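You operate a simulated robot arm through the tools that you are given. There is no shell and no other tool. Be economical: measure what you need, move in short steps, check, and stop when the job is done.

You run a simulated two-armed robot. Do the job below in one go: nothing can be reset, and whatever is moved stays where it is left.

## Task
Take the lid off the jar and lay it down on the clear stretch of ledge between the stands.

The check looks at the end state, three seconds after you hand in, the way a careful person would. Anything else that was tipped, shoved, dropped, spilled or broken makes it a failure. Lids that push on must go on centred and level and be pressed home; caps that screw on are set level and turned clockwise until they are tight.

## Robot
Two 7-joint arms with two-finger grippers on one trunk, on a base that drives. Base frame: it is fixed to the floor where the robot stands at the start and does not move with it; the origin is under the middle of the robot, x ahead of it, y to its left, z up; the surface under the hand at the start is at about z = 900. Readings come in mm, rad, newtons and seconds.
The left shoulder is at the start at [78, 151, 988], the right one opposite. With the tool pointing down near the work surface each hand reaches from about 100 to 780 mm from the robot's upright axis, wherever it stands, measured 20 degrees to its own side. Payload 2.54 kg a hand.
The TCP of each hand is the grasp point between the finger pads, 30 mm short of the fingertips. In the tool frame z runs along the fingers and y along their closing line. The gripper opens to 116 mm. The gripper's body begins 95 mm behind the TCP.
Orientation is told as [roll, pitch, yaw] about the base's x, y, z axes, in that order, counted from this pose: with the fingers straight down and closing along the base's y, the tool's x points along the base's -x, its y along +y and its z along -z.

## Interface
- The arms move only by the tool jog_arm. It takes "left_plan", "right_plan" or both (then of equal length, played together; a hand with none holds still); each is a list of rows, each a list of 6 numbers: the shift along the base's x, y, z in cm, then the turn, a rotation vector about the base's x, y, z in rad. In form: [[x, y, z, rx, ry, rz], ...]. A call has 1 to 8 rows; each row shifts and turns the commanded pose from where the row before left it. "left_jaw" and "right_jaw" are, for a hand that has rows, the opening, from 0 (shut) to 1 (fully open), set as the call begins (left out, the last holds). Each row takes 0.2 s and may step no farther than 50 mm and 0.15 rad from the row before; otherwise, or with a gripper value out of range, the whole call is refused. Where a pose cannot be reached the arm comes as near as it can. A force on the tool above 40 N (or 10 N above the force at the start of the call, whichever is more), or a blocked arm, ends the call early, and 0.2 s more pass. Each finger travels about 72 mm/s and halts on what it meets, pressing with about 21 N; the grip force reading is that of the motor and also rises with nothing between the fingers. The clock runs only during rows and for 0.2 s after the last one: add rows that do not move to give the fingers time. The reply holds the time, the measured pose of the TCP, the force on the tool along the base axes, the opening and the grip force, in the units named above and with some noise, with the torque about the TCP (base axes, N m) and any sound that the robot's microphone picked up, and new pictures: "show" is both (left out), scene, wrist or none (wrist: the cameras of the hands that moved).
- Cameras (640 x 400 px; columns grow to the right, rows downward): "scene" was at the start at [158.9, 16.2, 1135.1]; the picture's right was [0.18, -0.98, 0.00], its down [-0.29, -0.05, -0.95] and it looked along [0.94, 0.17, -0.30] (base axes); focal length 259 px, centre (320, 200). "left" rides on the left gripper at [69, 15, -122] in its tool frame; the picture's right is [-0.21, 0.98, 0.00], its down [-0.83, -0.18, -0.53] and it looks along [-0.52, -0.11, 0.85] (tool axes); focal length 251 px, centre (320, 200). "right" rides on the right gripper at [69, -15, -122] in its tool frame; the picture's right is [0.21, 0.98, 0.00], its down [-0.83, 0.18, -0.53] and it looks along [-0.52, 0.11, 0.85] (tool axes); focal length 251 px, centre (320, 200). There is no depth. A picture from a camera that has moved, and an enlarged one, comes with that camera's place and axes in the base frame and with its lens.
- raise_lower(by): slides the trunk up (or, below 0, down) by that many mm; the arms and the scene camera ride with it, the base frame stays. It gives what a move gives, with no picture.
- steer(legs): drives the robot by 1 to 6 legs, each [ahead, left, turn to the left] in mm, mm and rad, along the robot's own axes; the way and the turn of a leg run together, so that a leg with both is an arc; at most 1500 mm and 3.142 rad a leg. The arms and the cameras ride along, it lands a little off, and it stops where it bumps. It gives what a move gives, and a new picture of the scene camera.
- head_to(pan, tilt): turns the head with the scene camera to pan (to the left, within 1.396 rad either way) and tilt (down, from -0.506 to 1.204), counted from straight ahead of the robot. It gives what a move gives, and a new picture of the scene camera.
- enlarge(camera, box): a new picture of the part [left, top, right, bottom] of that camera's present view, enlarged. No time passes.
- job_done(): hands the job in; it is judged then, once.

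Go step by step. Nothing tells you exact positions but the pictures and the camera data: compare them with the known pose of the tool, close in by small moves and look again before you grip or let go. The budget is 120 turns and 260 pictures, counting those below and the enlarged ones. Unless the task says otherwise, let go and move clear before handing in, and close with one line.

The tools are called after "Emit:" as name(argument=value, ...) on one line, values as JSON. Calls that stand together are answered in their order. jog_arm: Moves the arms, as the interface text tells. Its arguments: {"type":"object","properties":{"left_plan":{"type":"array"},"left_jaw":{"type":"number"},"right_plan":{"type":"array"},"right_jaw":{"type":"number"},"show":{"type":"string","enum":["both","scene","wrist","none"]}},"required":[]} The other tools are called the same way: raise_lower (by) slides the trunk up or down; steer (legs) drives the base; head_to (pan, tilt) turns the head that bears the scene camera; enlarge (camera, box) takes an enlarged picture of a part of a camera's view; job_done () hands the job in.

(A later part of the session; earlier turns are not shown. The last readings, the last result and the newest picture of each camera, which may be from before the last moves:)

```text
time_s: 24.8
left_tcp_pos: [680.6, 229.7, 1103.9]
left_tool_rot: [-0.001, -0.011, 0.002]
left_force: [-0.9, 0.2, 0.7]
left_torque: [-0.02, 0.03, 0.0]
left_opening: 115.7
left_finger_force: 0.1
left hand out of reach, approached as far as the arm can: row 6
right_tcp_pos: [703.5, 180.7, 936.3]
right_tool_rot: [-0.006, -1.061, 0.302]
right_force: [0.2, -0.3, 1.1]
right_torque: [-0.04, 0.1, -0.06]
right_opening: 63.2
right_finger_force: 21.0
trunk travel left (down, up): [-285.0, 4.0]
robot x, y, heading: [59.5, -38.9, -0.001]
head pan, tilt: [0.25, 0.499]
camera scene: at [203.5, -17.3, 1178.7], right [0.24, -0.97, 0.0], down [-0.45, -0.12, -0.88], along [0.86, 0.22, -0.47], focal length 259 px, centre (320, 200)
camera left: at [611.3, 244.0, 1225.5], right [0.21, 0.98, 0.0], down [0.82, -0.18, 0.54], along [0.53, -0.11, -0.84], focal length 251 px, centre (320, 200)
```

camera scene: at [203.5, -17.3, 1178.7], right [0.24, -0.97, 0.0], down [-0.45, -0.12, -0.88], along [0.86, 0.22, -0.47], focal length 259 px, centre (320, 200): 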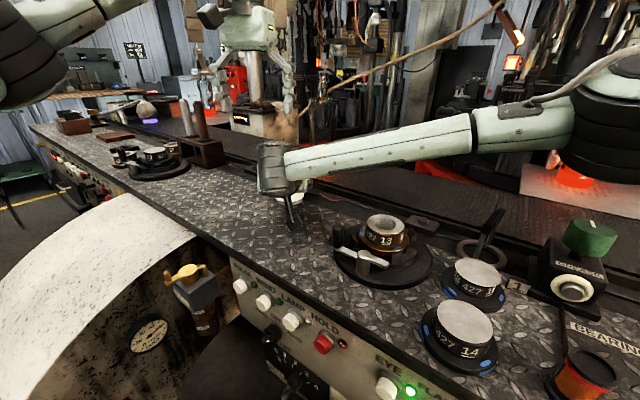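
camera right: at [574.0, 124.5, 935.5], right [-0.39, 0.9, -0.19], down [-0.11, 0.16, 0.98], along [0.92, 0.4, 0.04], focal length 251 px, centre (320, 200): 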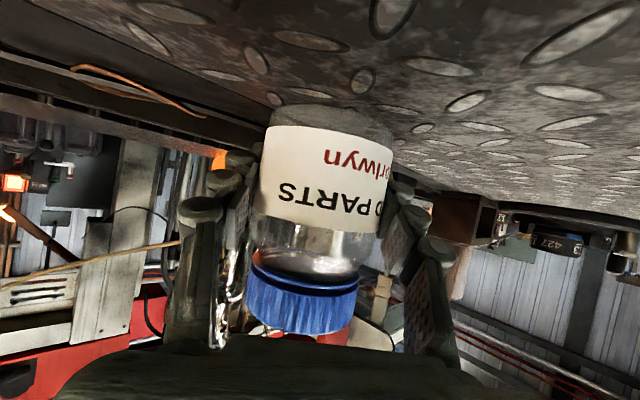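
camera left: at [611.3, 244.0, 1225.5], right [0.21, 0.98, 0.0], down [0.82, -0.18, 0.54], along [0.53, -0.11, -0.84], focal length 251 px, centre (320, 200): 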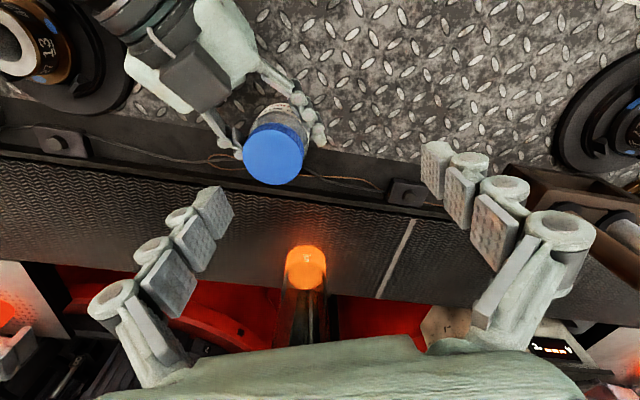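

The lid looks to be near (702, 179). I'll lower toward it while turning the hand clockwise, to leave room for the counter-clockwise unscrewing.

Emit:
jog_arm(left_plan=[[0, -0.5, -1, 0, 0, -0.15], [0.5, -1, -1, 0, 0, -0.15], [0.5, -1, -1, 0, 0, -0.15], [0.5, -1, -1, 0, 0, -0.15], [0.5, -1, -1, 0, 0, -0.15], [0.2, -0.6, -0.9, 0, 0, -0.15]], left_jaw=1)

```text
time_s: 26.2
left_tcp_pos: [686.8, 199.1, 1066.3]
left_tool_rot: [0.01, -0.008, -0.905]
left_force: [0.0, 0.2, -0.6]
left_torque: [0.01, -0.01, 0.04]
left_opening: 115.8
left_finger_force: 0.1
left hand out of reach, approached as far as the arm can: row 2, 3, 4
right_tcp_pos: [703.9, 180.6, 936.3]
right_tool_rot: [-0.003, -1.06, 0.3]
right_force: [-0.4, -0.4, 0.5]
right_torque: [0.02, -0.01, 0.0]
right_opening: 63.4
right_finger_force: 20.8
trunk travel left (down, up): [-285.0, 4.0]
robot x, y, heading: [58.8, -35.5, -0.001]
head pan, tilt: [0.25, 0.499]
camera scene: at [203.6, -17.3, 1178.7], right [0.24, -0.97, 0.0], down [-0.45, -0.12, -0.88], along [0.86, 0.22, -0.47], focal length 259 px, centre (320, 200)
camera left: at [654.6, 263.3, 1187.4], right [0.9, 0.44, 0.01], down [0.36, -0.76, 0.54], along [0.24, -0.48, -0.84], focal length 251 px, centre (320, 200)
```

scene: 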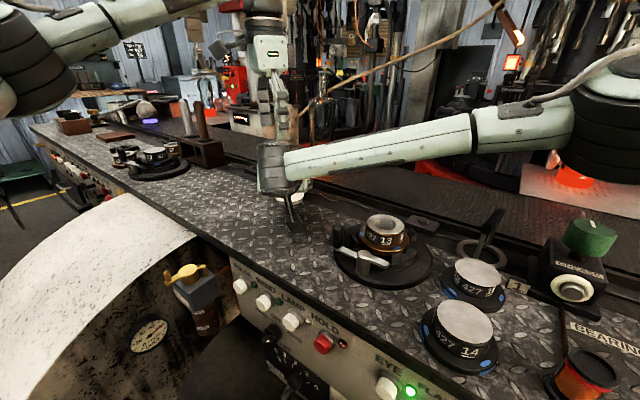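
left: 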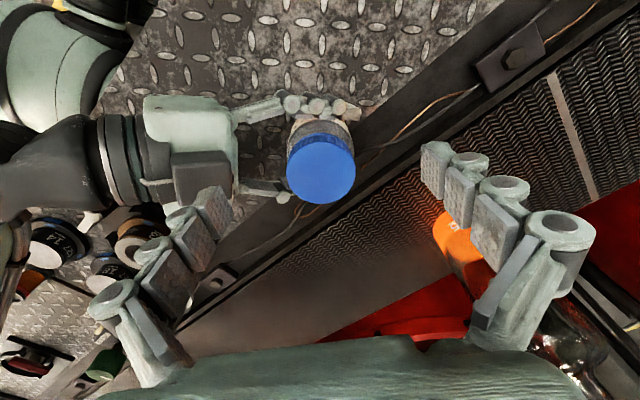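

Emit:
jog_arm(left_plan=[[0, 0, -1.2, 0, 0, 0], [0.6, -1, -1.2, 0, 0, 0], [0.6, -0.9, 0, 0, 0, 0]], left_jaw=1)

```text
time_s: 27.0
left_tcp_pos: [687.9, 184.8, 1038.2]
left_tool_rot: [0.01, -0.01, -0.9]
left_force: [-0.1, -0.2, 2.3]
left_torque: [-0.04, 0.13, -0.01]
left_opening: 116.6
left_finger_force: 0.0
left hand out of reach, approached as far as the arm can: row 3
right_tcp_pos: [703.5, 181.7, 936.3]
right_tool_rot: [-0.003, -1.059, 0.302]
right_force: [0.6, -0.4, -1.0]
right_torque: [0.07, -0.13, 0.03]
right_opening: 63.0
right_finger_force: 20.7
trunk travel left (down, up): [-285.0, 4.0]
robot x, y, heading: [54.1, -36.4, -0.002]
head pan, tilt: [0.25, 0.499]
camera scene: at [203.5, -17.3, 1178.7], right [0.24, -0.97, 0.0], down [-0.45, -0.12, -0.88], along [0.86, 0.22, -0.47], focal length 259 px, centre (320, 200)
camera left: at [656.5, 247.9, 1161.4], right [0.9, 0.44, 0.01], down [0.36, -0.76, 0.54], along [0.25, -0.48, -0.84], focal length 251 px, centre (320, 200)
```

scene: 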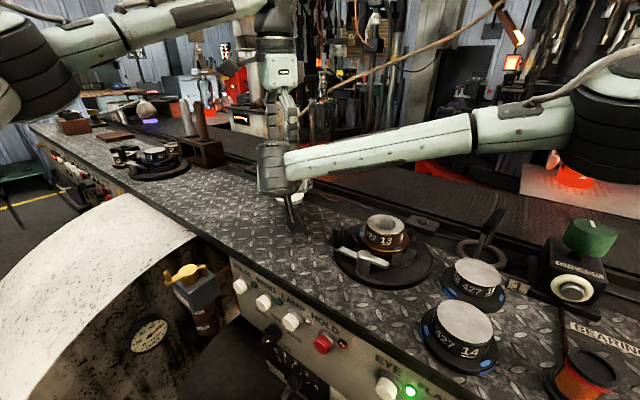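
left: 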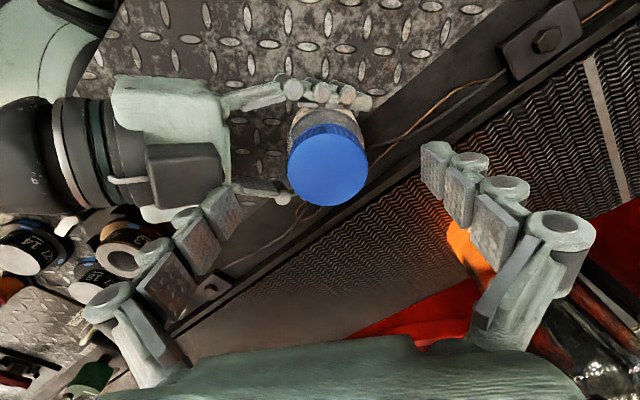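

The left finger is brushing the motor box on the right gripper. I'll lift a little, narrow the opening so it clears, and turn back some.

Emit:
jog_arm(left_plan=[[0, 0, 1.5, 0, 0, 0], [0, 0, 0, 0, 0, 0.15], [0, 0, 0, 0, 0, 0.15], [0, 0, 0, 0, 0, 0.15]], left_jaw=0.7)

```text
time_s: 28.0
left_tcp_pos: [684.6, 187.8, 1051.9]
left_tool_rot: [0.005, -0.009, -0.45]
left_force: [0.0, -0.2, 0.3]
left_torque: [-0.01, 0.02, -0.01]
left_opening: 81.5
left_finger_force: 0.0
left hand out of reach, approached as far as the arm can: row 1
right_tcp_pos: [702.9, 181.3, 935.6]
right_tool_rot: [-0.004, -1.059, 0.301]
right_force: [-0.4, 0.7, -0.3]
right_torque: [-0.02, -0.03, -0.01]
right_opening: 63.2
right_finger_force: 21.2
trunk travel left (down, up): [-285.0, 4.0]
robot x, y, heading: [58.2, -37.2, -0.001]
head pan, tilt: [0.25, 0.499]
camera scene: at [203.5, -17.2, 1178.7], right [0.24, -0.97, 0.0], down [-0.45, -0.12, -0.88], along [0.86, 0.22, -0.47], focal length 259 px, centre (320, 200)
camera left: at [628.5, 230.8, 1173.9], right [0.62, 0.79, 0.01], down [0.66, -0.52, 0.54], along [0.43, -0.33, -0.84], focal length 251 px, centre (320, 200)
```

scene: 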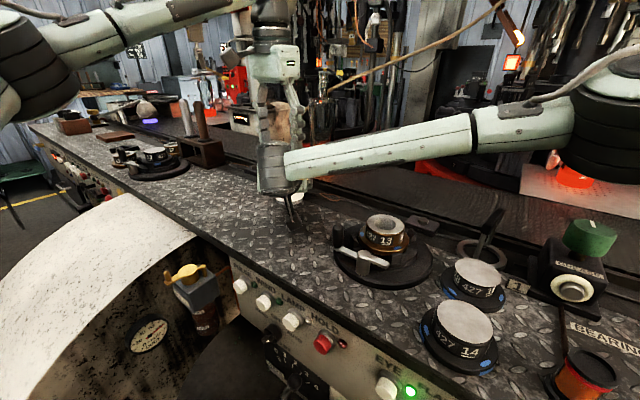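
left: 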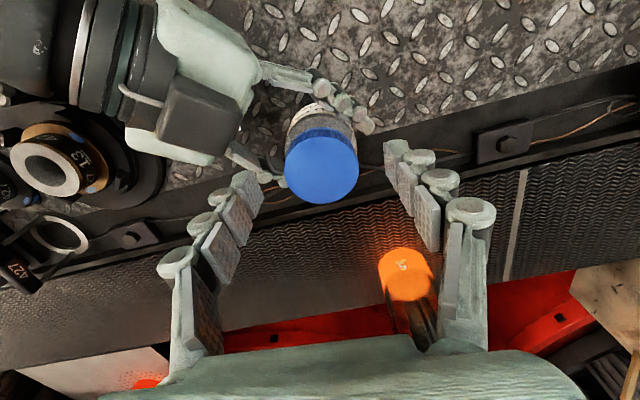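

The left hand is at its reach limit here. I'll back both hands off and drive a bit closer.

Emit:
jog_arm(left_plan=[[0, 0, 0, 0, 0, 0], [-2, 2, 2, 0, 0, 0], [-4, 2, 2, 0, 0, 0], [-4, 3, 0, 0, 0, 0], [-4, 3, 0, 0, 0, 0], [-3, 2, 0, 0, 0, 0], [0, 0, 0, 0, 0, 0], [0, 0, 0, 0, 0, 0]], right_plan=[[0, 0, 0, 0, 0, 0], [0, 0, 0, 0, 0, 0], [0, 0, 0, 0, 0, 0], [0, 0, 0, 0, 0, 0], [-1.65, -0.5, 1, 0, 0, 0], [-2.5, -0.77, 1.5, 0, 0, 0], [-2.5, -0.77, 1.5, 0, 0, 0], [-2.5, -0.77, 1.5, 0, 0, 0]], left_jaw=0.7, right_jaw=0.9, show="none")

Emit:
jog_arm(right_plan=[[-2.5, -0.77, 1.5, 0, 0, 0], [-2.5, -0.77, 1.5, 0, 0, 0], [-2.5, -0.77, 1.5, 0, 0, 0], [-2.5, -0.77, 1.5, 0, 0, 0]], show="none")

Emit:
head_to(pan=0.1, tilt=1.1)

```text
time_s: 29.8
left_tcp_pos: [515.4, 305.7, 1089.0]
left_tool_rot: [0.005, -0.01, -0.451]
left_force: [0.2, 0.3, -0.1]
left_torque: [0.0, 0.0, 0.0]
left_opening: 81.0
left_finger_force: 0.1
right_tcp_pos: [611.1, 149.4, 990.8]
right_tool_rot: [-0.004, -1.062, 0.301]
right_force: [-0.4, -0.2, -0.2]
right_torque: [0.0, -0.01, 0.0]
right_opening: 104.7
right_finger_force: 0.1
trunk travel left (down, up): [-285.0, 4.0]
robot x, y, heading: [58.4, -36.6, -0.0]
head pan, tilt: [0.25, 0.499]
```

```text
time_s: 30.8
left_tcp_pos: [515.6, 306.6, 1089.5]
left_tool_rot: [0.005, -0.01, -0.451]
left_force: [-0.5, -0.2, 0.2]
left_torque: [-0.01, 0.01, 0.0]
left_opening: 81.3
left_finger_force: 0.1
right_tcp_pos: [511.9, 120.9, 1048.8]
right_tool_rot: [-0.005, -1.059, 0.303]
right_force: [0.0, 0.4, 0.0]
right_torque: [0.0, -0.04, -0.02]
right_opening: 104.5
right_finger_force: 0.0
trunk travel left (down, up): [-285.0, 4.0]
robot x, y, heading: [55.3, -42.0, -0.006]
head pan, tilt: [0.25, 0.499]
```

```text
time_s: 31.8
left_tcp_pos: [514.9, 305.6, 1088.7]
left_tool_rot: [0.007, -0.011, -0.453]
left_force: [-0.5, -0.1, -0.2]
left_torque: [-0.01, 0.01, 0.04]
left_opening: 81.2
left_finger_force: 0.1
right_tcp_pos: [512.7, 121.8, 1047.5]
right_tool_rot: [-0.004, -1.058, 0.301]
right_force: [0.6, 0.9, -0.5]
right_torque: [0.02, -0.04, 0.01]
right_opening: 104.4
right_finger_force: 0.0
trunk travel left (down, up): [-285.0, 4.0]
robot x, y, heading: [59.1, -36.6, -0.008]
head pan, tilt: [0.099, 1.1]
camera scene: at [178.8, -33.4, 1130.7], right [0.1, -1.0, 0.0], down [-0.88, -0.09, -0.46], along [0.46, 0.04, -0.89], focal length 259 px, centre (320, 200)
```

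scene: 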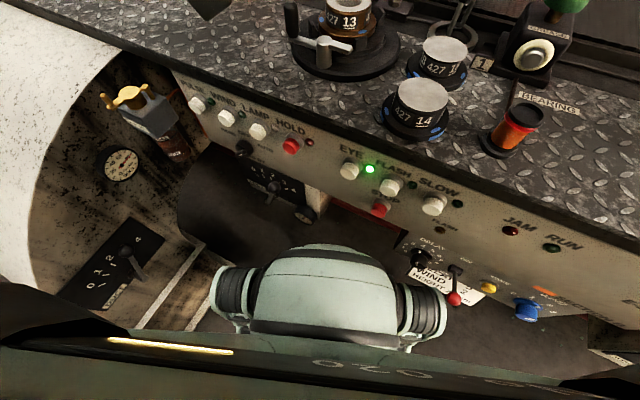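

Emit:
steer(legs=[[35, 0, 0]])

```text
time_s: 32.5
left_tcp_pos: [523.1, 306.7, 1083.3]
left_tool_rot: [0.0, -0.002, -0.455]
left_force: [0.1, 0.5, 0.3]
left_torque: [-0.02, 0.0, -0.06]
left_opening: 81.3
left_finger_force: 0.0
right_tcp_pos: [517.3, 122.2, 1042.8]
right_tool_rot: [-0.004, -1.048, 0.296]
right_force: [-0.3, 0.4, 0.4]
right_torque: [0.01, -0.03, 0.02]
right_opening: 104.3
right_finger_force: 0.0
trunk travel left (down, up): [-285.0, 4.0]
robot x, y, heading: [55.3, -38.5, -0.008]
head pan, tilt: [0.099, 1.1]
stopped in leg 1: the robot was blocked; the commanded pose is now the measured one
camera scene: at [184.8, -31.7, 1129.3], right [0.09, -1.0, 0.0], down [-0.89, -0.08, -0.46], along [0.45, 0.04, -0.89], focal length 259 px, centre (320, 200)
```

scene: 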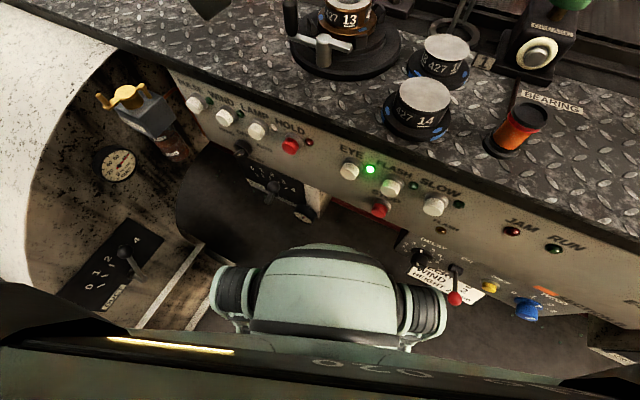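

The base is blocked, so instead I'll tilt the left hand slightly about its closing axis; the pads stay flush and it gains reach. The right hand will come in more from the right to leave room. Right hand first.

Emit:
jog_arm(right_plan=[[3, 0, 0, 0, 0, 0.15], [3, 0, 0, 0, 0, 0.15], [2.5, 0, -1, 0, 0, 0], [1.3, -0.2, -1.6, 0, 0, 0], [0, 0, -2, 0, 0, 0]], show="wrist")

Emit:
head_to(pan=0.25, tilt=0.5)

```text
time_s: 33.7
left_tcp_pos: [521.0, 305.8, 1083.5]
left_tool_rot: [0.002, -0.003, -0.456]
left_force: [-0.7, -0.4, -1.0]
left_torque: [-0.01, -0.01, 0.03]
left_opening: 81.4
left_finger_force: 0.1
right_tcp_pos: [617.0, 119.0, 997.4]
right_tool_rot: [-0.003, -1.051, 0.597]
right_force: [-0.2, 0.6, -0.9]
right_torque: [0.03, 0.05, 0.04]
right_opening: 104.3
right_finger_force: 0.1
trunk travel left (down, up): [-285.0, 4.0]
robot x, y, heading: [52.1, -40.6, -0.008]
head pan, tilt: [0.099, 1.1]
camera right: at [509.2, 26.8, 998.8], right [-0.63, 0.75, -0.19], down [-0.15, 0.12, 0.98], along [0.76, 0.65, 0.03], focal length 251 px, centre (320, 200)
```

right: 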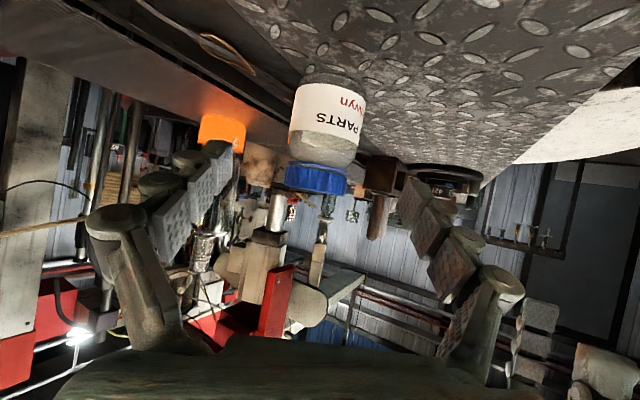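

```text
time_s: 34.7
left_tcp_pos: [520.4, 305.8, 1086.8]
left_tool_rot: [0.001, -0.007, -0.455]
left_force: [0.5, -0.4, 0.6]
left_torque: [-0.01, -0.03, -0.01]
left_opening: 81.1
left_finger_force: 0.1
right_tcp_pos: [616.7, 119.2, 998.7]
right_tool_rot: [-0.006, -1.053, 0.597]
right_force: [-0.6, -0.8, -0.5]
right_torque: [0.0, 0.0, 0.02]
right_opening: 104.3
right_finger_force: 0.1
trunk travel left (down, up): [-285.0, 4.0]
robot x, y, heading: [55.5, -40.2, -0.007]
head pan, tilt: [0.25, 0.499]
camera scene: at [208.1, -16.6, 1177.6], right [0.24, -0.97, 0.0], down [-0.46, -0.12, -0.88], along [0.85, 0.21, -0.47], focal length 259 px, centre (320, 200)
```

scene: 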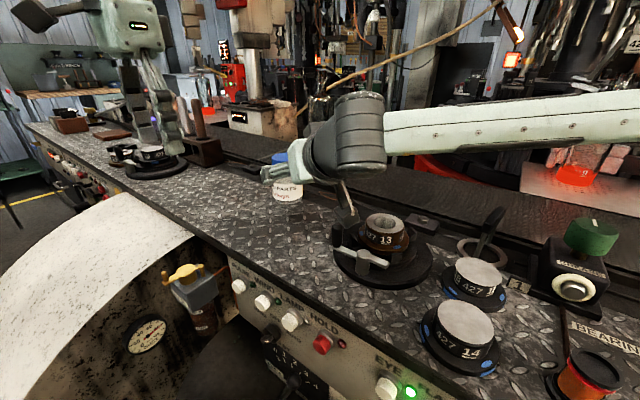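

Emit:
jog_arm(right_plan=[[2.3, 1.7, 0, 0, 0, 0], [2.2, 1.6, -0.5, 0, 0, 0], [1.2, 0.9, -1.8, 0, 0, 0]], right_jaw=0.85)

```text
time_s: 35.5
left_tcp_pos: [521.3, 305.5, 1086.9]
left_tool_rot: [0.001, -0.004, -0.455]
left_force: [-0.6, -0.4, -0.4]
left_torque: [0.05, -0.01, 0.01]
left_opening: 81.3
left_finger_force: 0.1
right_tcp_pos: [672.9, 160.6, 980.5]
right_tool_rot: [-0.003, -1.053, 0.599]
right_force: [-0.9, 0.3, -0.7]
right_torque: [0.03, -0.01, -0.04]
right_opening: 98.6
right_finger_force: 0.1
trunk travel left (down, up): [-285.0, 4.0]
robot x, y, heading: [55.5, -37.1, -0.005]
head pan, tilt: [0.25, 0.499]
camera scene: at [207.9, -16.6, 1177.8], right [0.24, -0.97, 0.0], down [-0.46, -0.12, -0.88], along [0.85, 0.21, -0.47], focal length 259 px, centre (320, 200)
camera right: at [565.7, 68.7, 980.0], right [-0.63, 0.75, -0.19], down [-0.15, 0.12, 0.98], along [0.76, 0.65, 0.03], focal length 251 px, centre (320, 200)
```

scene: 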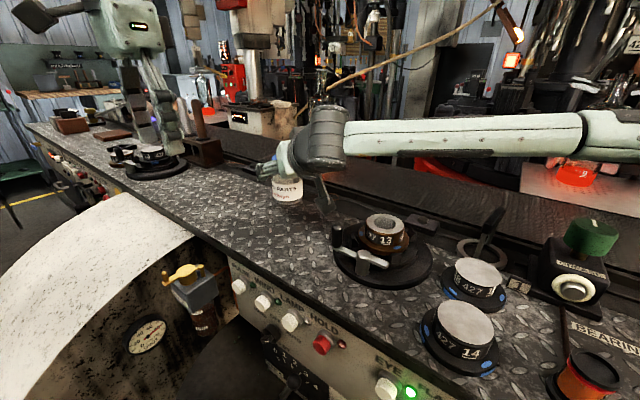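
right: 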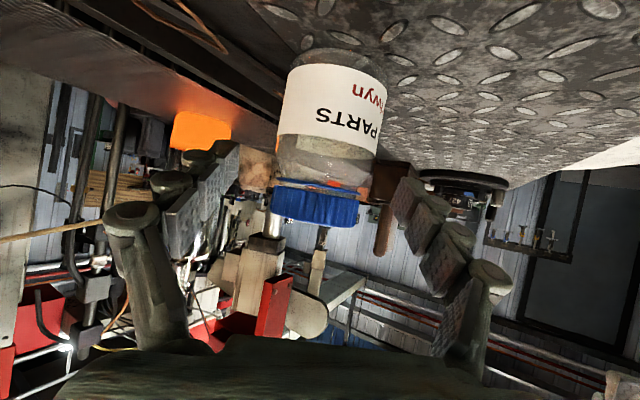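

Emit:
jog_arm(right_plan=[[0.9, 0.7, -1.5, 0, 0, 0], [0.9, 0.7, -1.5, 0, 0, 0], [0.9, 0.65, -1.3, 0, 0, 0]], right_jaw=0.66, show="none")

Emit:
enlarge(camera="right", box=[160, 80, 480, 280])

Emit:
enlarge(camera="scene", box=[200, 100, 440, 250])

```text
time_s: 36.3
left_tcp_pos: [520.7, 306.4, 1085.7]
left_tool_rot: [0.001, -0.006, -0.455]
left_force: [0.6, 0.2, 0.6]
left_torque: [0.02, 0.01, 0.01]
left_opening: 81.2
left_finger_force: 0.0
right_tcp_pos: [700.1, 180.3, 935.2]
right_tool_rot: [-0.005, -1.055, 0.597]
right_force: [0.3, -0.8, 0.3]
right_torque: [-0.02, 0.01, 0.02]
right_opening: 76.4
right_finger_force: 0.0
trunk travel left (down, up): [-285.0, 4.0]
robot x, y, heading: [60.6, -38.3, -0.002]
head pan, tilt: [0.25, 0.499]
```

```text
2.00 times, centred on (320, 180) of right
camera zoom: at [591.5, 88.3, 935.6], right [-0.63, 0.75, -0.19], down [-0.15, 0.12, 0.98], along [0.76, 0.65, 0.03], focal length 503 px, centre (320, 240)
```

zoom: 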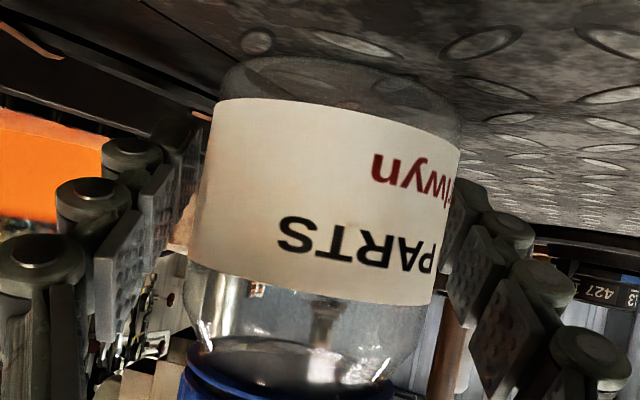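

```text
2.67 times, centred on (320, 175) of scene
camera zoom: at [207.7, -16.7, 1177.9], right [0.24, -0.97, 0.0], down [-0.46, -0.12, -0.88], along [0.85, 0.21, -0.47], focal length 691 px, centre (320, 267)
```

zoom: 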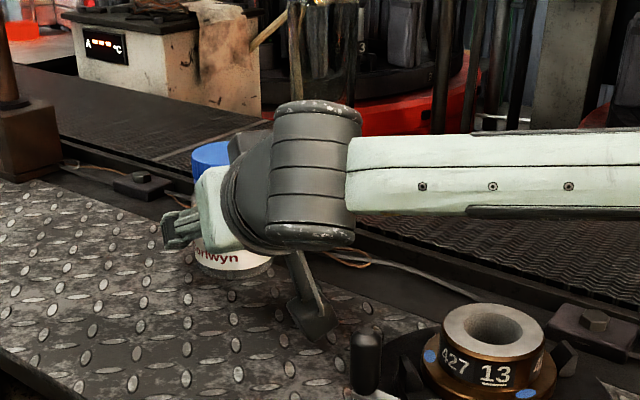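

Emit:
jog_arm(right_plan=[[-0.1, 0.12, 0, 0, 0, 0], [0, 0, 0, 0, 0, 0], [0, 0, 0, 0, 0, 0]], right_jaw=0.45, show="wrist")

```text
time_s: 37.1
left_tcp_pos: [521.7, 306.0, 1087.2]
left_tool_rot: [0.002, -0.006, -0.456]
left_force: [-0.5, 0.4, 1.2]
left_torque: [0.03, 0.01, -0.02]
left_opening: 81.2
left_finger_force: 0.0
right_tcp_pos: [698.3, 183.0, 935.5]
right_tool_rot: [-0.006, -1.053, 0.6]
right_force: [0.7, -0.9, -0.3]
right_torque: [0.0, 0.02, -0.01]
right_opening: 63.0
right_finger_force: 20.7
trunk travel left (down, up): [-285.0, 4.0]
robot x, y, heading: [59.1, -38.6, -0.004]
head pan, tilt: [0.25, 0.499]
camera right: at [589.8, 90.1, 935.8], right [-0.63, 0.75, -0.19], down [-0.15, 0.12, 0.98], along [0.76, 0.65, 0.03], focal length 251 px, centre (320, 200)
```

right: 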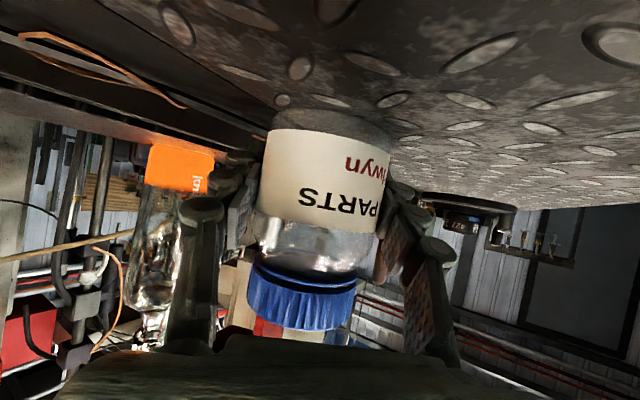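

Gripped again. Now the left hand goes over the lid, tilted about its closing axis.

Emit:
jog_arm(left_plan=[[3, -1, 0, -0.066, -0.135, 0], [3, -1, 0, -0.066, -0.135, 0], [3, -2, 0, 0, 0, 0], [3, -2, 0, 0, 0, 0], [2.6, -2.2, -1, 0, 0, 0], [2.2, -2, -1, 0, 0, 0]], left_jaw=0.74)

```text
time_s: 38.5
left_tcp_pos: [690.3, 201.8, 1068.0]
left_tool_rot: [0.002, -0.308, -0.454]
left_force: [-0.1, 0.1, 0.1]
left_torque: [-0.01, -0.01, -0.01]
left_opening: 85.9
left_finger_force: 0.1
right_tcp_pos: [697.2, 181.3, 935.5]
right_tool_rot: [-0.005, -1.053, 0.597]
right_force: [0.1, -0.2, -0.7]
right_torque: [-0.03, -0.01, -0.03]
right_opening: 63.1
right_finger_force: 20.5
trunk travel left (down, up): [-285.0, 4.0]
robot x, y, heading: [52.4, -37.5, -0.007]
head pan, tilt: [0.25, 0.499]
camera scene: at [207.5, -16.9, 1178.0], right [0.24, -0.97, 0.0], down [-0.46, -0.12, -0.88], along [0.85, 0.21, -0.47], focal length 259 px, centre (320, 200)
camera left: at [604.6, 260.3, 1164.6], right [0.61, 0.79, 0.07], down [0.48, -0.44, 0.76], along [0.63, -0.43, -0.65], focal length 251 px, centre (320, 200)
```

scene: 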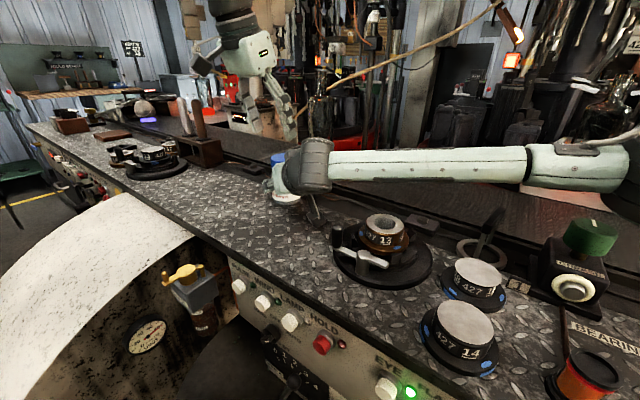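
left: 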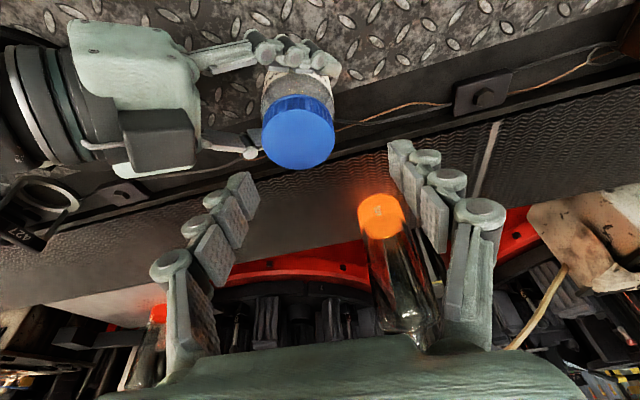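

Emit:
jog_arm(left_plan=[[0.1, -0.9, -1.2, 0, 0, 0], [0.2, -1, -1.4, 0, 0, 0], [0, 0, -0.9, 0, 0, 0]], left_jaw=0.74)

Emit:
enlarge(camera="left", box=[140, 60, 460, 260])

```text
time_s: 39.3
left_tcp_pos: [690.9, 184.3, 1031.6]
left_tool_rot: [0.002, -0.306, -0.456]
left_force: [-0.2, 0.8, -0.4]
left_torque: [0.0, 0.0, 0.02]
left_opening: 85.9
left_finger_force: 0.1
right_tcp_pos: [698.6, 181.6, 935.4]
right_tool_rot: [-0.005, -1.051, 0.599]
right_force: [-0.2, 0.4, 0.2]
right_torque: [0.05, -0.01, 0.0]
right_opening: 63.1
right_finger_force: 21.3
trunk travel left (down, up): [-285.0, 4.0]
robot x, y, heading: [61.3, -35.6, -0.007]
head pan, tilt: [0.25, 0.499]
camera scene: at [207.5, -16.8, 1177.9], right [0.24, -0.97, 0.0], down [-0.46, -0.12, -0.88], along [0.85, 0.21, -0.47], focal length 259 px, centre (320, 200)
camera left: at [606.2, 242.1, 1128.4], right [0.61, 0.79, 0.07], down [0.48, -0.44, 0.76], along [0.63, -0.43, -0.65], focal length 251 px, centre (320, 200)
```

scene: 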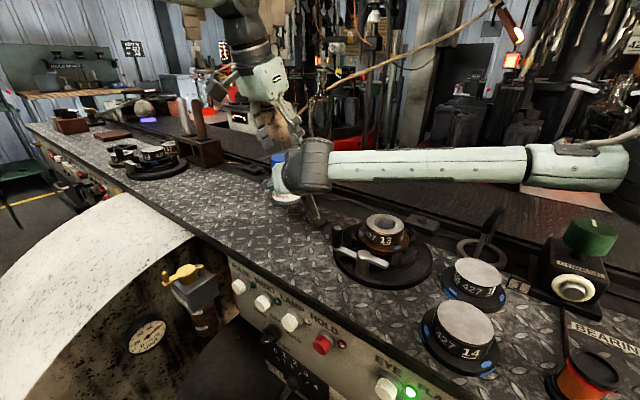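
left: 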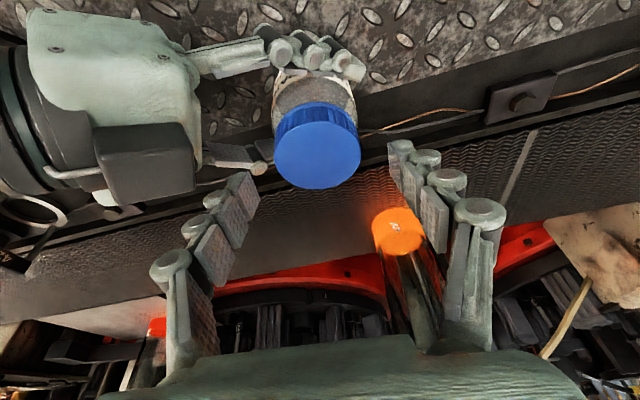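

```text
2.00 times, centred on (300, 160) of left
camera zoom: at [606.2, 242.1, 1128.4], right [0.61, 0.79, 0.07], down [0.48, -0.44, 0.76], along [0.63, -0.43, -0.65], focal length 503 px, centre (360, 280)
```

zoom: 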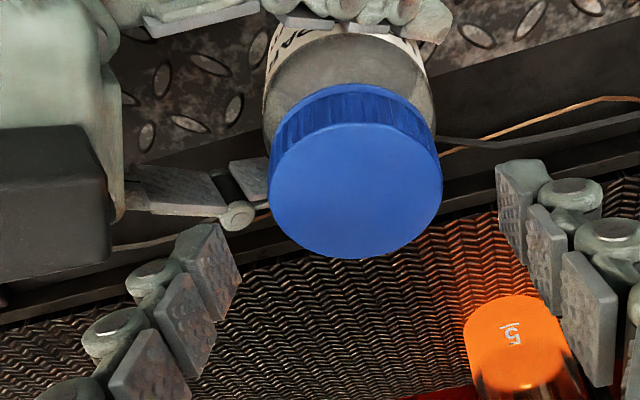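

The lid's centre (698.5, 181) lines up with the fingers. I'll descend to straddle it.

Emit:
jog_arm(left_plan=[[0, 0, -1, 0, 0, 0], [0, 0, -0.9, 0, 0, 0], [0, 0, -0.5, 0, 0, 0]], left_jaw=0.72, show="wrist")

Emit:
enlarge(camera="scene", box=[220, 100, 380, 200])

```text
time_s: 40.1
left_tcp_pos: [690.9, 183.3, 1009.6]
left_tool_rot: [0.002, -0.307, -0.454]
left_force: [0.6, 1.3, -1.3]
left_torque: [0.03, -0.04, 0.0]
left_opening: 83.1
left_finger_force: 0.1
right_tcp_pos: [698.0, 182.0, 936.8]
right_tool_rot: [-0.006, -1.051, 0.598]
right_force: [0.1, 0.2, 0.3]
right_torque: [0.01, 0.0, 0.03]
right_opening: 63.0
right_finger_force: 21.0
trunk travel left (down, up): [-285.0, 4.0]
robot x, y, heading: [60.1, -38.6, -0.013]
head pan, tilt: [0.25, 0.499]
camera left: at [605.6, 242.4, 1105.6], right [0.61, 0.79, 0.07], down [0.48, -0.44, 0.76], along [0.63, -0.43, -0.65], focal length 251 px, centre (320, 200)
```

left: 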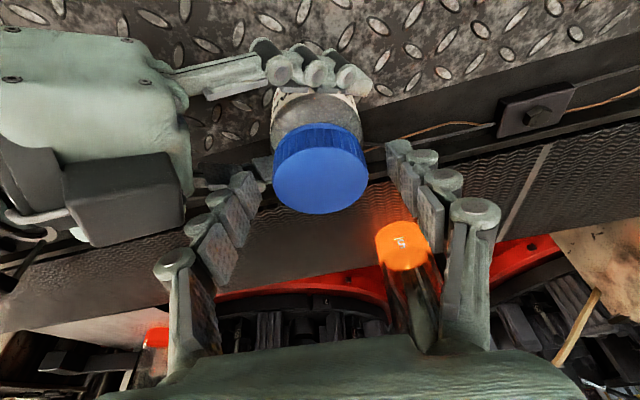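

```text
4.00 times, centred on (300, 150) of scene
camera zoom: at [207.5, -16.8, 1177.9], right [0.24, -0.97, 0.0], down [-0.46, -0.12, -0.88], along [0.85, 0.21, -0.47], focal length 1036 px, centre (400, 400)
```

zoom: 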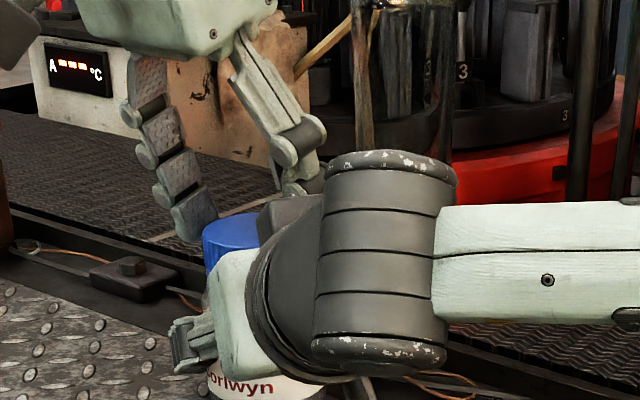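

Emit:
jog_arm(left_plan=[[0, 0, -0.5, 0, 0, 0], [0.1, -0.1, -0.3, 0, 0, 0]], left_jaw=0.64, show="none")

Emit:
enlarge(camera="left", box=[160, 80, 480, 280])

```text
time_s: 40.7
left_tcp_pos: [692.5, 182.5, 1000.5]
left_tool_rot: [0.002, -0.305, -0.455]
left_force: [-1.1, -0.6, 0.5]
left_torque: [-0.01, -0.01, 0.0]
left_opening: 74.3
left_finger_force: 0.1
right_tcp_pos: [697.8, 181.7, 936.0]
right_tool_rot: [-0.004, -1.052, 0.599]
right_force: [1.0, 0.8, -0.6]
right_torque: [0.0, 0.01, 0.01]
right_opening: 63.0
right_finger_force: 21.0
trunk travel left (down, up): [-285.0, 4.0]
robot x, y, heading: [56.1, -35.2, -0.004]
head pan, tilt: [0.25, 0.499]
```

```text
2.00 times, centred on (320, 180) of left
camera zoom: at [607.7, 240.9, 1097.6], right [0.61, 0.79, 0.07], down [0.48, -0.44, 0.76], along [0.63, -0.43, -0.65], focal length 503 px, centre (320, 240)
```

zoom: 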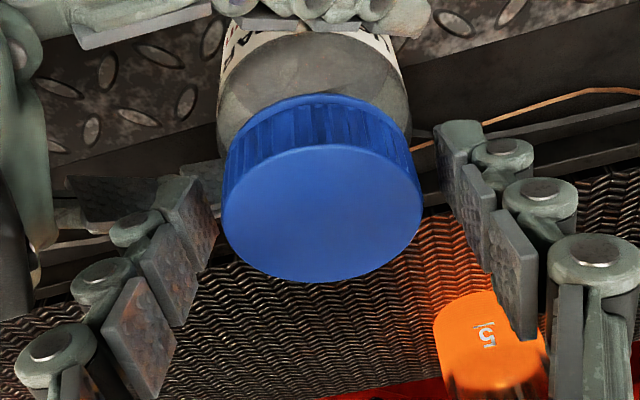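

Emit:
jog_arm(left_plan=[[0, 0, 0, 0, 0, 0], [0, 0, 0, 0, 0, 0], [0, 0, 0, 0, 0, 0]], left_jaw=0.4, show="wrist")

```text
time_s: 41.5
left_tcp_pos: [693.9, 183.0, 1001.2]
left_tool_rot: [0.004, -0.306, -0.457]
left_force: [1.5, 2.8, 0.4]
left_torque: [0.14, -0.02, 0.01]
left_opening: 54.8
left_finger_force: 21.3
right_tcp_pos: [698.1, 181.5, 935.0]
right_tool_rot: [-0.006, -1.052, 0.598]
right_force: [-1.6, -2.5, -1.0]
right_torque: [0.03, -0.06, 0.02]
right_opening: 62.8
right_finger_force: 20.7
trunk travel left (down, up): [-285.0, 4.0]
robot x, y, heading: [57.7, -39.3, -0.006]
head pan, tilt: [0.25, 0.499]
camera left: at [607.8, 241.0, 1097.6], right [0.61, 0.79, 0.07], down [0.48, -0.44, 0.76], along [0.63, -0.43, -0.65], focal length 251 px, centre (320, 200)
```

left: 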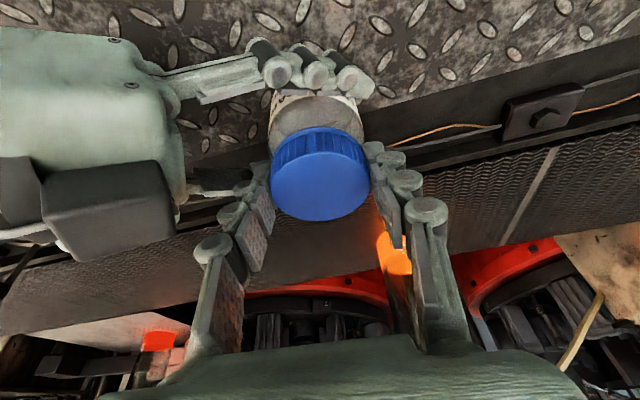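

The lid is gripped (54.8 mm). I'll try a small counter-clockwise twist about the lid axis.

Emit:
jog_arm(left_plan=[[-0.01, -0.04, 0, 0, 0, 0.075], [-0.01, -0.04, 0, 0, 0, 0.075], [-0.02, -0.04, 0, 0, 0, 0.075], [-0.02, -0.04, 0, 0, 0, 0.075]], show="wrist")

```text
time_s: 42.5
left_tcp_pos: [692.5, 181.7, 1001.7]
left_tool_rot: [0.0, -0.308, -0.152]
left_force: [-5.1, 0.1, 8.5]
left_torque: [-0.22, 0.26, -0.2]
left_opening: 55.1
left_finger_force: 20.8
right_tcp_pos: [698.8, 182.1, 936.4]
right_tool_rot: [-0.006, -1.055, 0.597]
right_force: [6.5, -1.7, -0.8]
right_torque: [0.14, -0.14, 0.11]
right_opening: 61.9
right_finger_force: 21.1
trunk travel left (down, up): [-285.0, 4.0]
robot x, y, heading: [55.5, -40.8, -0.004]
head pan, tilt: [0.25, 0.499]
camera left: at [594.5, 211.4, 1097.5], right [0.35, 0.93, 0.07], down [0.59, -0.28, 0.76], along [0.73, -0.23, -0.65], focal length 251 px, centre (320, 200)
```

left: 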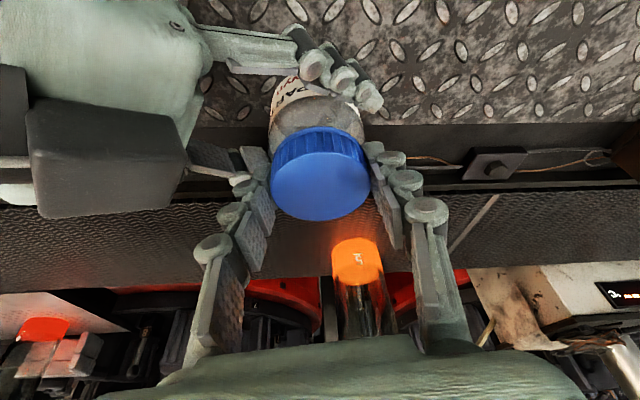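

Emit:
enlarge(camera="right", box=[160, 100, 480, 300])

```text
2.00 times, centred on (320, 200) of right
camera zoom: at [590.2, 89.6, 936.1], right [-0.63, 0.75, -0.19], down [-0.15, 0.12, 0.98], along [0.76, 0.65, 0.04], focal length 503 px, centre (320, 200)
```

zoom: 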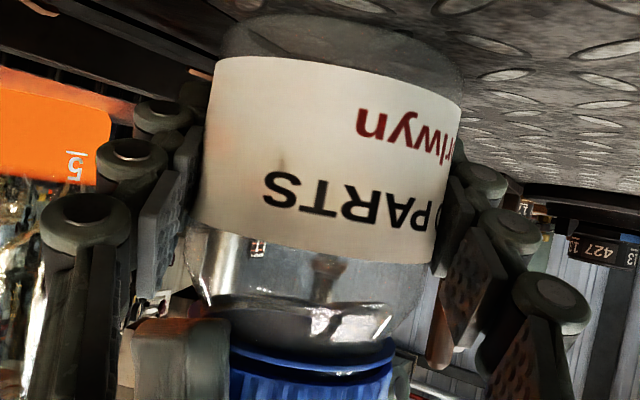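

Emit:
jog_arm(left_plan=[[0, -0.04, 0, 0, 0, 0.075], [0, -0.04, 0, 0, 0, 0.075], [0, -0.04, 0, 0, 0, 0.075], [0, -0.04, 0, 0, 0, 0.075], [0.01, -0.04, 0, 0, 0, 0.075], [0.01, -0.04, 0, 0, 0, 0.075]], show="wrist")

Emit:
enlarge(camera="right", box=[160, 100, 480, 300])

```text
time_s: 43.9
left_tcp_pos: [693.2, 180.7, 1002.0]
left_tool_rot: [-0.002, -0.307, 0.298]
left_force: [-2.8, 6.6, 13.6]
left_torque: [0.41, -0.04, -0.3]
left_opening: 55.3
left_finger_force: 21.0
right_tcp_pos: [697.5, 181.7, 935.6]
right_tool_rot: [-0.005, -1.053, 0.596]
right_force: [3.2, -5.1, 0.9]
right_torque: [0.19, -0.05, 0.34]
right_opening: 62.2
right_finger_force: 20.9
trunk travel left (down, up): [-285.0, 4.0]
robot x, y, heading: [56.6, -36.4, -0.002]
head pan, tilt: [0.25, 0.499]
camera left: at [590.9, 164.1, 1097.2], right [-0.09, 0.99, 0.06], down [0.65, 0.01, 0.76], along [0.75, 0.11, -0.65], focal length 251 px, centre (320, 200)
```

left: 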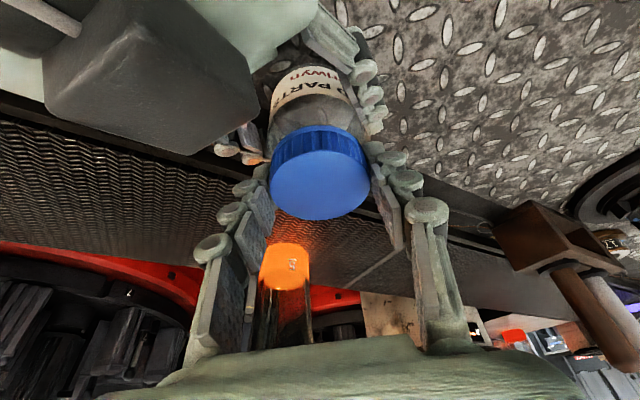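

```text
2.00 times, centred on (320, 200) of right
camera zoom: at [589.7, 89.9, 936.1], right [-0.63, 0.75, -0.19], down [-0.15, 0.12, 0.98], along [0.76, 0.65, 0.03], focal length 503 px, centre (320, 200)
```

zoom: 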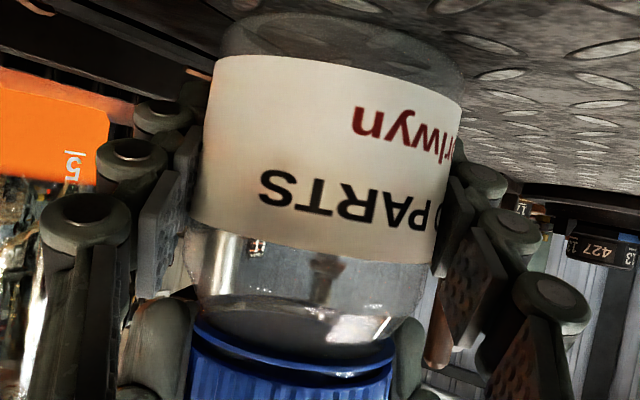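

The jar holds and the lid is turning; the upward force is consistent with a screw thread. I'll regrasp and turn more.

Emit:
jog_arm(left_plan=[[0, 0, 0.0, 0, 0, 0], [0.01, 0.07, 0, 0, 0, -0.15], [0.01, 0.07, 0, 0, 0, -0.15], [0.01, 0.07, 0, 0, 0, -0.15], [0.01, 0.07, 0, 0, 0, -0.15], [0.01, 0.07, 0, 0, 0, -0.15], [0.01, 0.07, 0, 0, 0, -0.15]], left_jaw=0.6, show="wrist")

```text
time_s: 45.5
left_tcp_pos: [693.0, 183.4, 999.6]
left_tool_rot: [0.005, -0.306, -0.609]
left_force: [0.0, -0.7, 0.0]
left_torque: [0.01, 0.02, -0.04]
left_opening: 69.9
left_finger_force: 0.0
right_tcp_pos: [698.0, 181.9, 935.7]
right_tool_rot: [-0.004, -1.054, 0.6]
right_force: [-0.8, 1.8, 3.6]
right_torque: [0.11, -0.08, 0.02]
right_opening: 61.8
right_finger_force: 21.5
trunk travel left (down, up): [-285.0, 4.0]
robot x, y, heading: [56.3, -36.3, -0.001]
head pan, tilt: [0.25, 0.499]
camera left: at [617.5, 254.1, 1096.5], right [0.72, 0.69, 0.07], down [0.41, -0.51, 0.76], along [0.55, -0.52, -0.65], focal length 251 px, centre (320, 200)
```

left: 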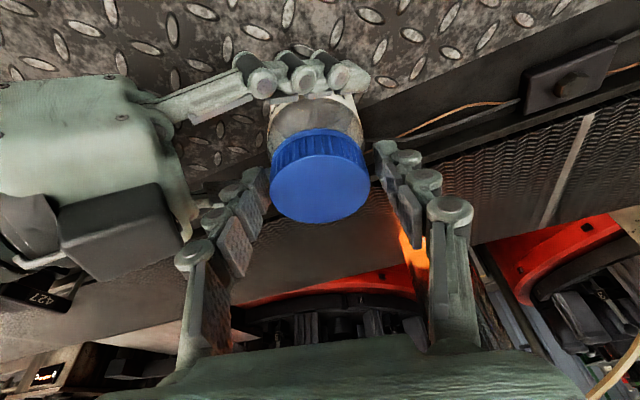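

Emit:
jog_arm(left_plan=[[0, 0, 0.1, 0, 0, 0], [0, 0, 0, 0, 0, 0], [-0.02, -0.08, 0.01, 0, 0, 0.15], [-0.02, -0.08, 0.01, 0, 0, 0.15], [-0.01, -0.08, 0.01, 0, 0, 0.15], [-0.01, -0.08, 0.01, 0, 0, 0.15], [0, -0.08, 0.01, 0, 0, 0.15], [0, -0.08, 0.01, 0, 0, 0.15]], left_jaw=0.4, show="wrist")

Emit:
enlarge(camera="right", box=[160, 100, 480, 300])

```text
time_s: 47.3
left_tcp_pos: [694.0, 178.4, 1001.6]
left_tool_rot: [-0.001, -0.307, 0.299]
left_force: [-5.2, 0.8, 4.2]
left_torque: [0.31, 0.17, -0.15]
left_opening: 54.8
left_finger_force: 21.2
right_tcp_pos: [697.2, 182.2, 937.4]
right_tool_rot: [-0.004, -1.055, 0.599]
right_force: [7.9, 0.4, 3.7]
right_torque: [-0.1, 0.03, 0.18]
right_opening: 62.1
right_finger_force: 20.9
trunk travel left (down, up): [-285.0, 4.0]
robot x, y, heading: [54.6, -37.0, 0.001]
head pan, tilt: [0.25, 0.499]
camera left: at [591.0, 163.8, 1098.1], right [-0.09, 0.99, 0.06], down [0.65, 0.01, 0.76], along [0.75, 0.11, -0.65], focal length 251 px, centre (320, 200)
```

left: 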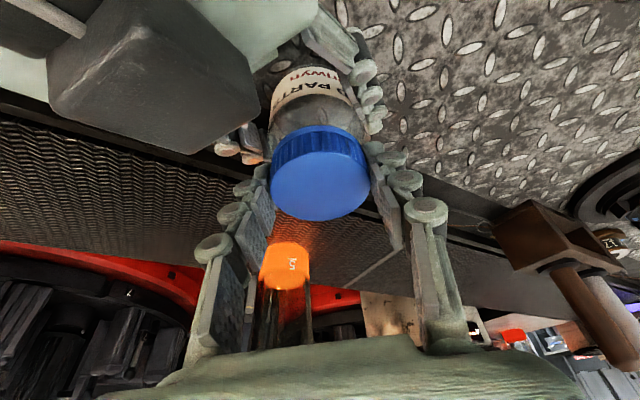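

```text
2.00 times, centred on (320, 200) of right
camera zoom: at [590.1, 89.8, 936.1], right [-0.63, 0.75, -0.19], down [-0.15, 0.12, 0.98], along [0.76, 0.65, 0.03], focal length 503 px, centre (320, 200)
```

zoom: 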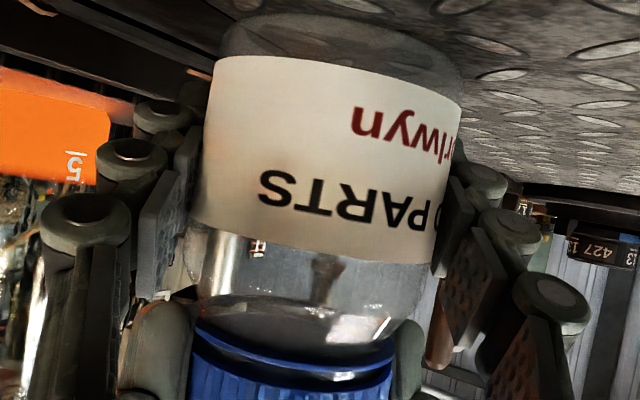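

Emit:
jog_arm(left_plan=[[0, 0, 0.0, 0, 0, 0], [0.01, 0.08, 0, 0, 0, -0.15], [0.01, 0.08, 0, 0, 0, -0.15], [0.01, 0.08, 0, 0, 0, -0.15], [0.01, 0.08, 0, 0, 0, -0.15], [0.01, 0.08, 0, 0, 0, -0.15], [0.01, 0.08, 0, 0, 0, -0.15]], left_jaw=0.6, show="none")

Emit:
jog_arm(left_plan=[[0, 0, 0.02, 0, 0, 0], [0, 0, 0, 0, 0, 0], [-0.01, -0.07, 0.02, 0, 0, 0.15], [-0.01, -0.07, 0.02, 0, 0, 0.15], [-0.01, -0.07, 0.02, 0, 0, 0.15], [-0.01, -0.07, 0.02, 0, 0, 0.15], [0, -0.07, 0.02, 0, 0, 0.15], [0, -0.07, 0.02, 0, 0, 0.15]], left_jaw=0.4, show="wrist")

Emit:
enlarge(camera="right", box=[160, 100, 480, 300])

```text
time_s: 48.9
left_tcp_pos: [693.2, 185.2, 1003.7]
left_tool_rot: [0.004, -0.305, -0.607]
left_force: [-0.6, -0.6, -0.3]
left_torque: [-0.02, -0.03, -0.02]
left_opening: 69.7
left_finger_force: 0.0
right_tcp_pos: [697.8, 182.8, 936.2]
right_tool_rot: [-0.003, -1.054, 0.597]
right_force: [-2.6, 1.7, 5.4]
right_torque: [0.12, -0.07, 0.04]
right_opening: 62.1
right_finger_force: 21.1
trunk travel left (down, up): [-285.0, 4.0]
robot x, y, heading: [56.6, -35.8, -0.001]
head pan, tilt: [0.25, 0.499]
```

```text
time_s: 50.7
left_tcp_pos: [692.4, 180.9, 1001.5]
left_tool_rot: [-0.002, -0.306, 0.298]
left_force: [-5.4, -5.4, -0.9]
left_torque: [-0.13, 0.4, 0.0]
left_opening: 54.6
left_finger_force: 20.7
right_tcp_pos: [698.1, 181.6, 936.1]
right_tool_rot: [-0.005, -1.055, 0.598]
right_force: [6.0, 6.0, 5.4]
right_torque: [-0.13, -0.1, 0.03]
right_opening: 62.0
right_finger_force: 20.5
trunk travel left (down, up): [-285.0, 4.0]
robot x, y, heading: [57.8, -40.6, -0.005]
head pan, tilt: [0.25, 0.499]
camera left: at [591.3, 164.9, 1099.4], right [-0.09, 0.99, 0.06], down [0.65, 0.01, 0.76], along [0.75, 0.11, -0.65], focal length 251 px, centre (320, 200)
```

left: 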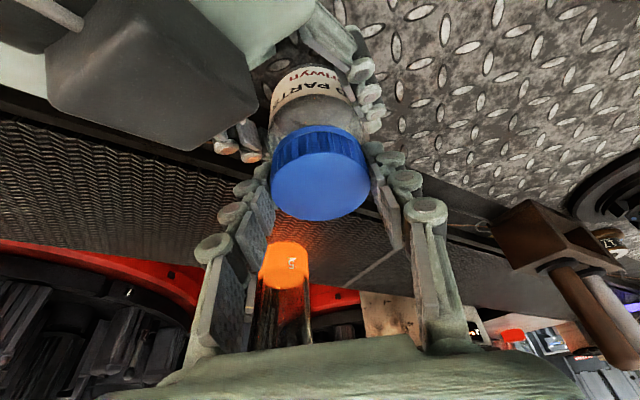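

```text
2.00 times, centred on (320, 200) of right
camera zoom: at [589.9, 90.0, 936.1], right [-0.63, 0.75, -0.19], down [-0.15, 0.12, 0.98], along [0.76, 0.65, 0.03], focal length 503 px, centre (320, 200)
```

zoom: 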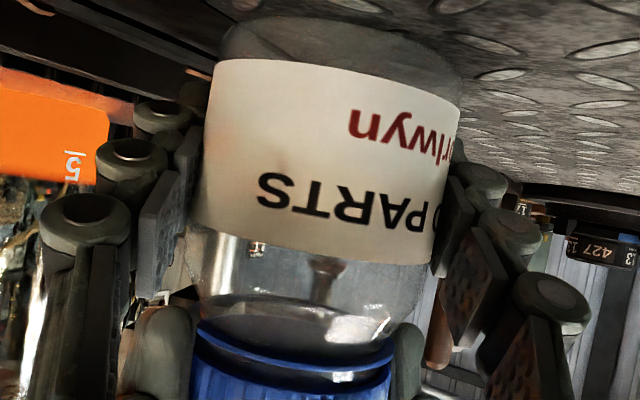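

Torque has dropped to about zero, so the lid may be free. I'll test with a gentle 3 mm lift.

Emit:
jog_arm(left_plan=[[0, 0, 0.1, 0, 0, 0], [0, 0, 0.1, 0, 0, 0], [0, 0, 0.1, 0, 0, 0]], show="none")

Emit:
enlarge(camera="right", box=[160, 100, 480, 300])

```text
time_s: 51.5
left_tcp_pos: [693.1, 180.2, 1003.4]
left_tool_rot: [0.0, -0.307, 0.297]
left_force: [3.3, 1.6, -12.7]
left_torque: [0.0, -0.11, 0.0]
left_opening: 54.3
left_finger_force: 21.1
right_tcp_pos: [697.0, 182.4, 937.7]
right_tool_rot: [-0.005, -1.053, 0.596]
right_force: [-2.9, -2.4, 11.3]
right_torque: [0.07, -0.03, -0.02]
right_opening: 62.2
right_finger_force: 21.0
trunk travel left (down, up): [-285.0, 4.0]
robot x, y, heading: [55.9, -42.4, -0.002]
head pan, tilt: [0.25, 0.499]
```

```text
2.00 times, centred on (320, 200) of right
camera zoom: at [589.9, 90.2, 936.6], right [-0.63, 0.75, -0.19], down [-0.15, 0.12, 0.98], along [0.76, 0.65, 0.04], focal length 503 px, centre (320, 200)
```

zoom: 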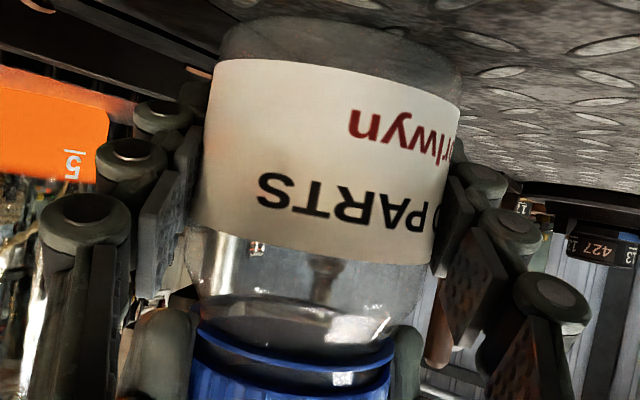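

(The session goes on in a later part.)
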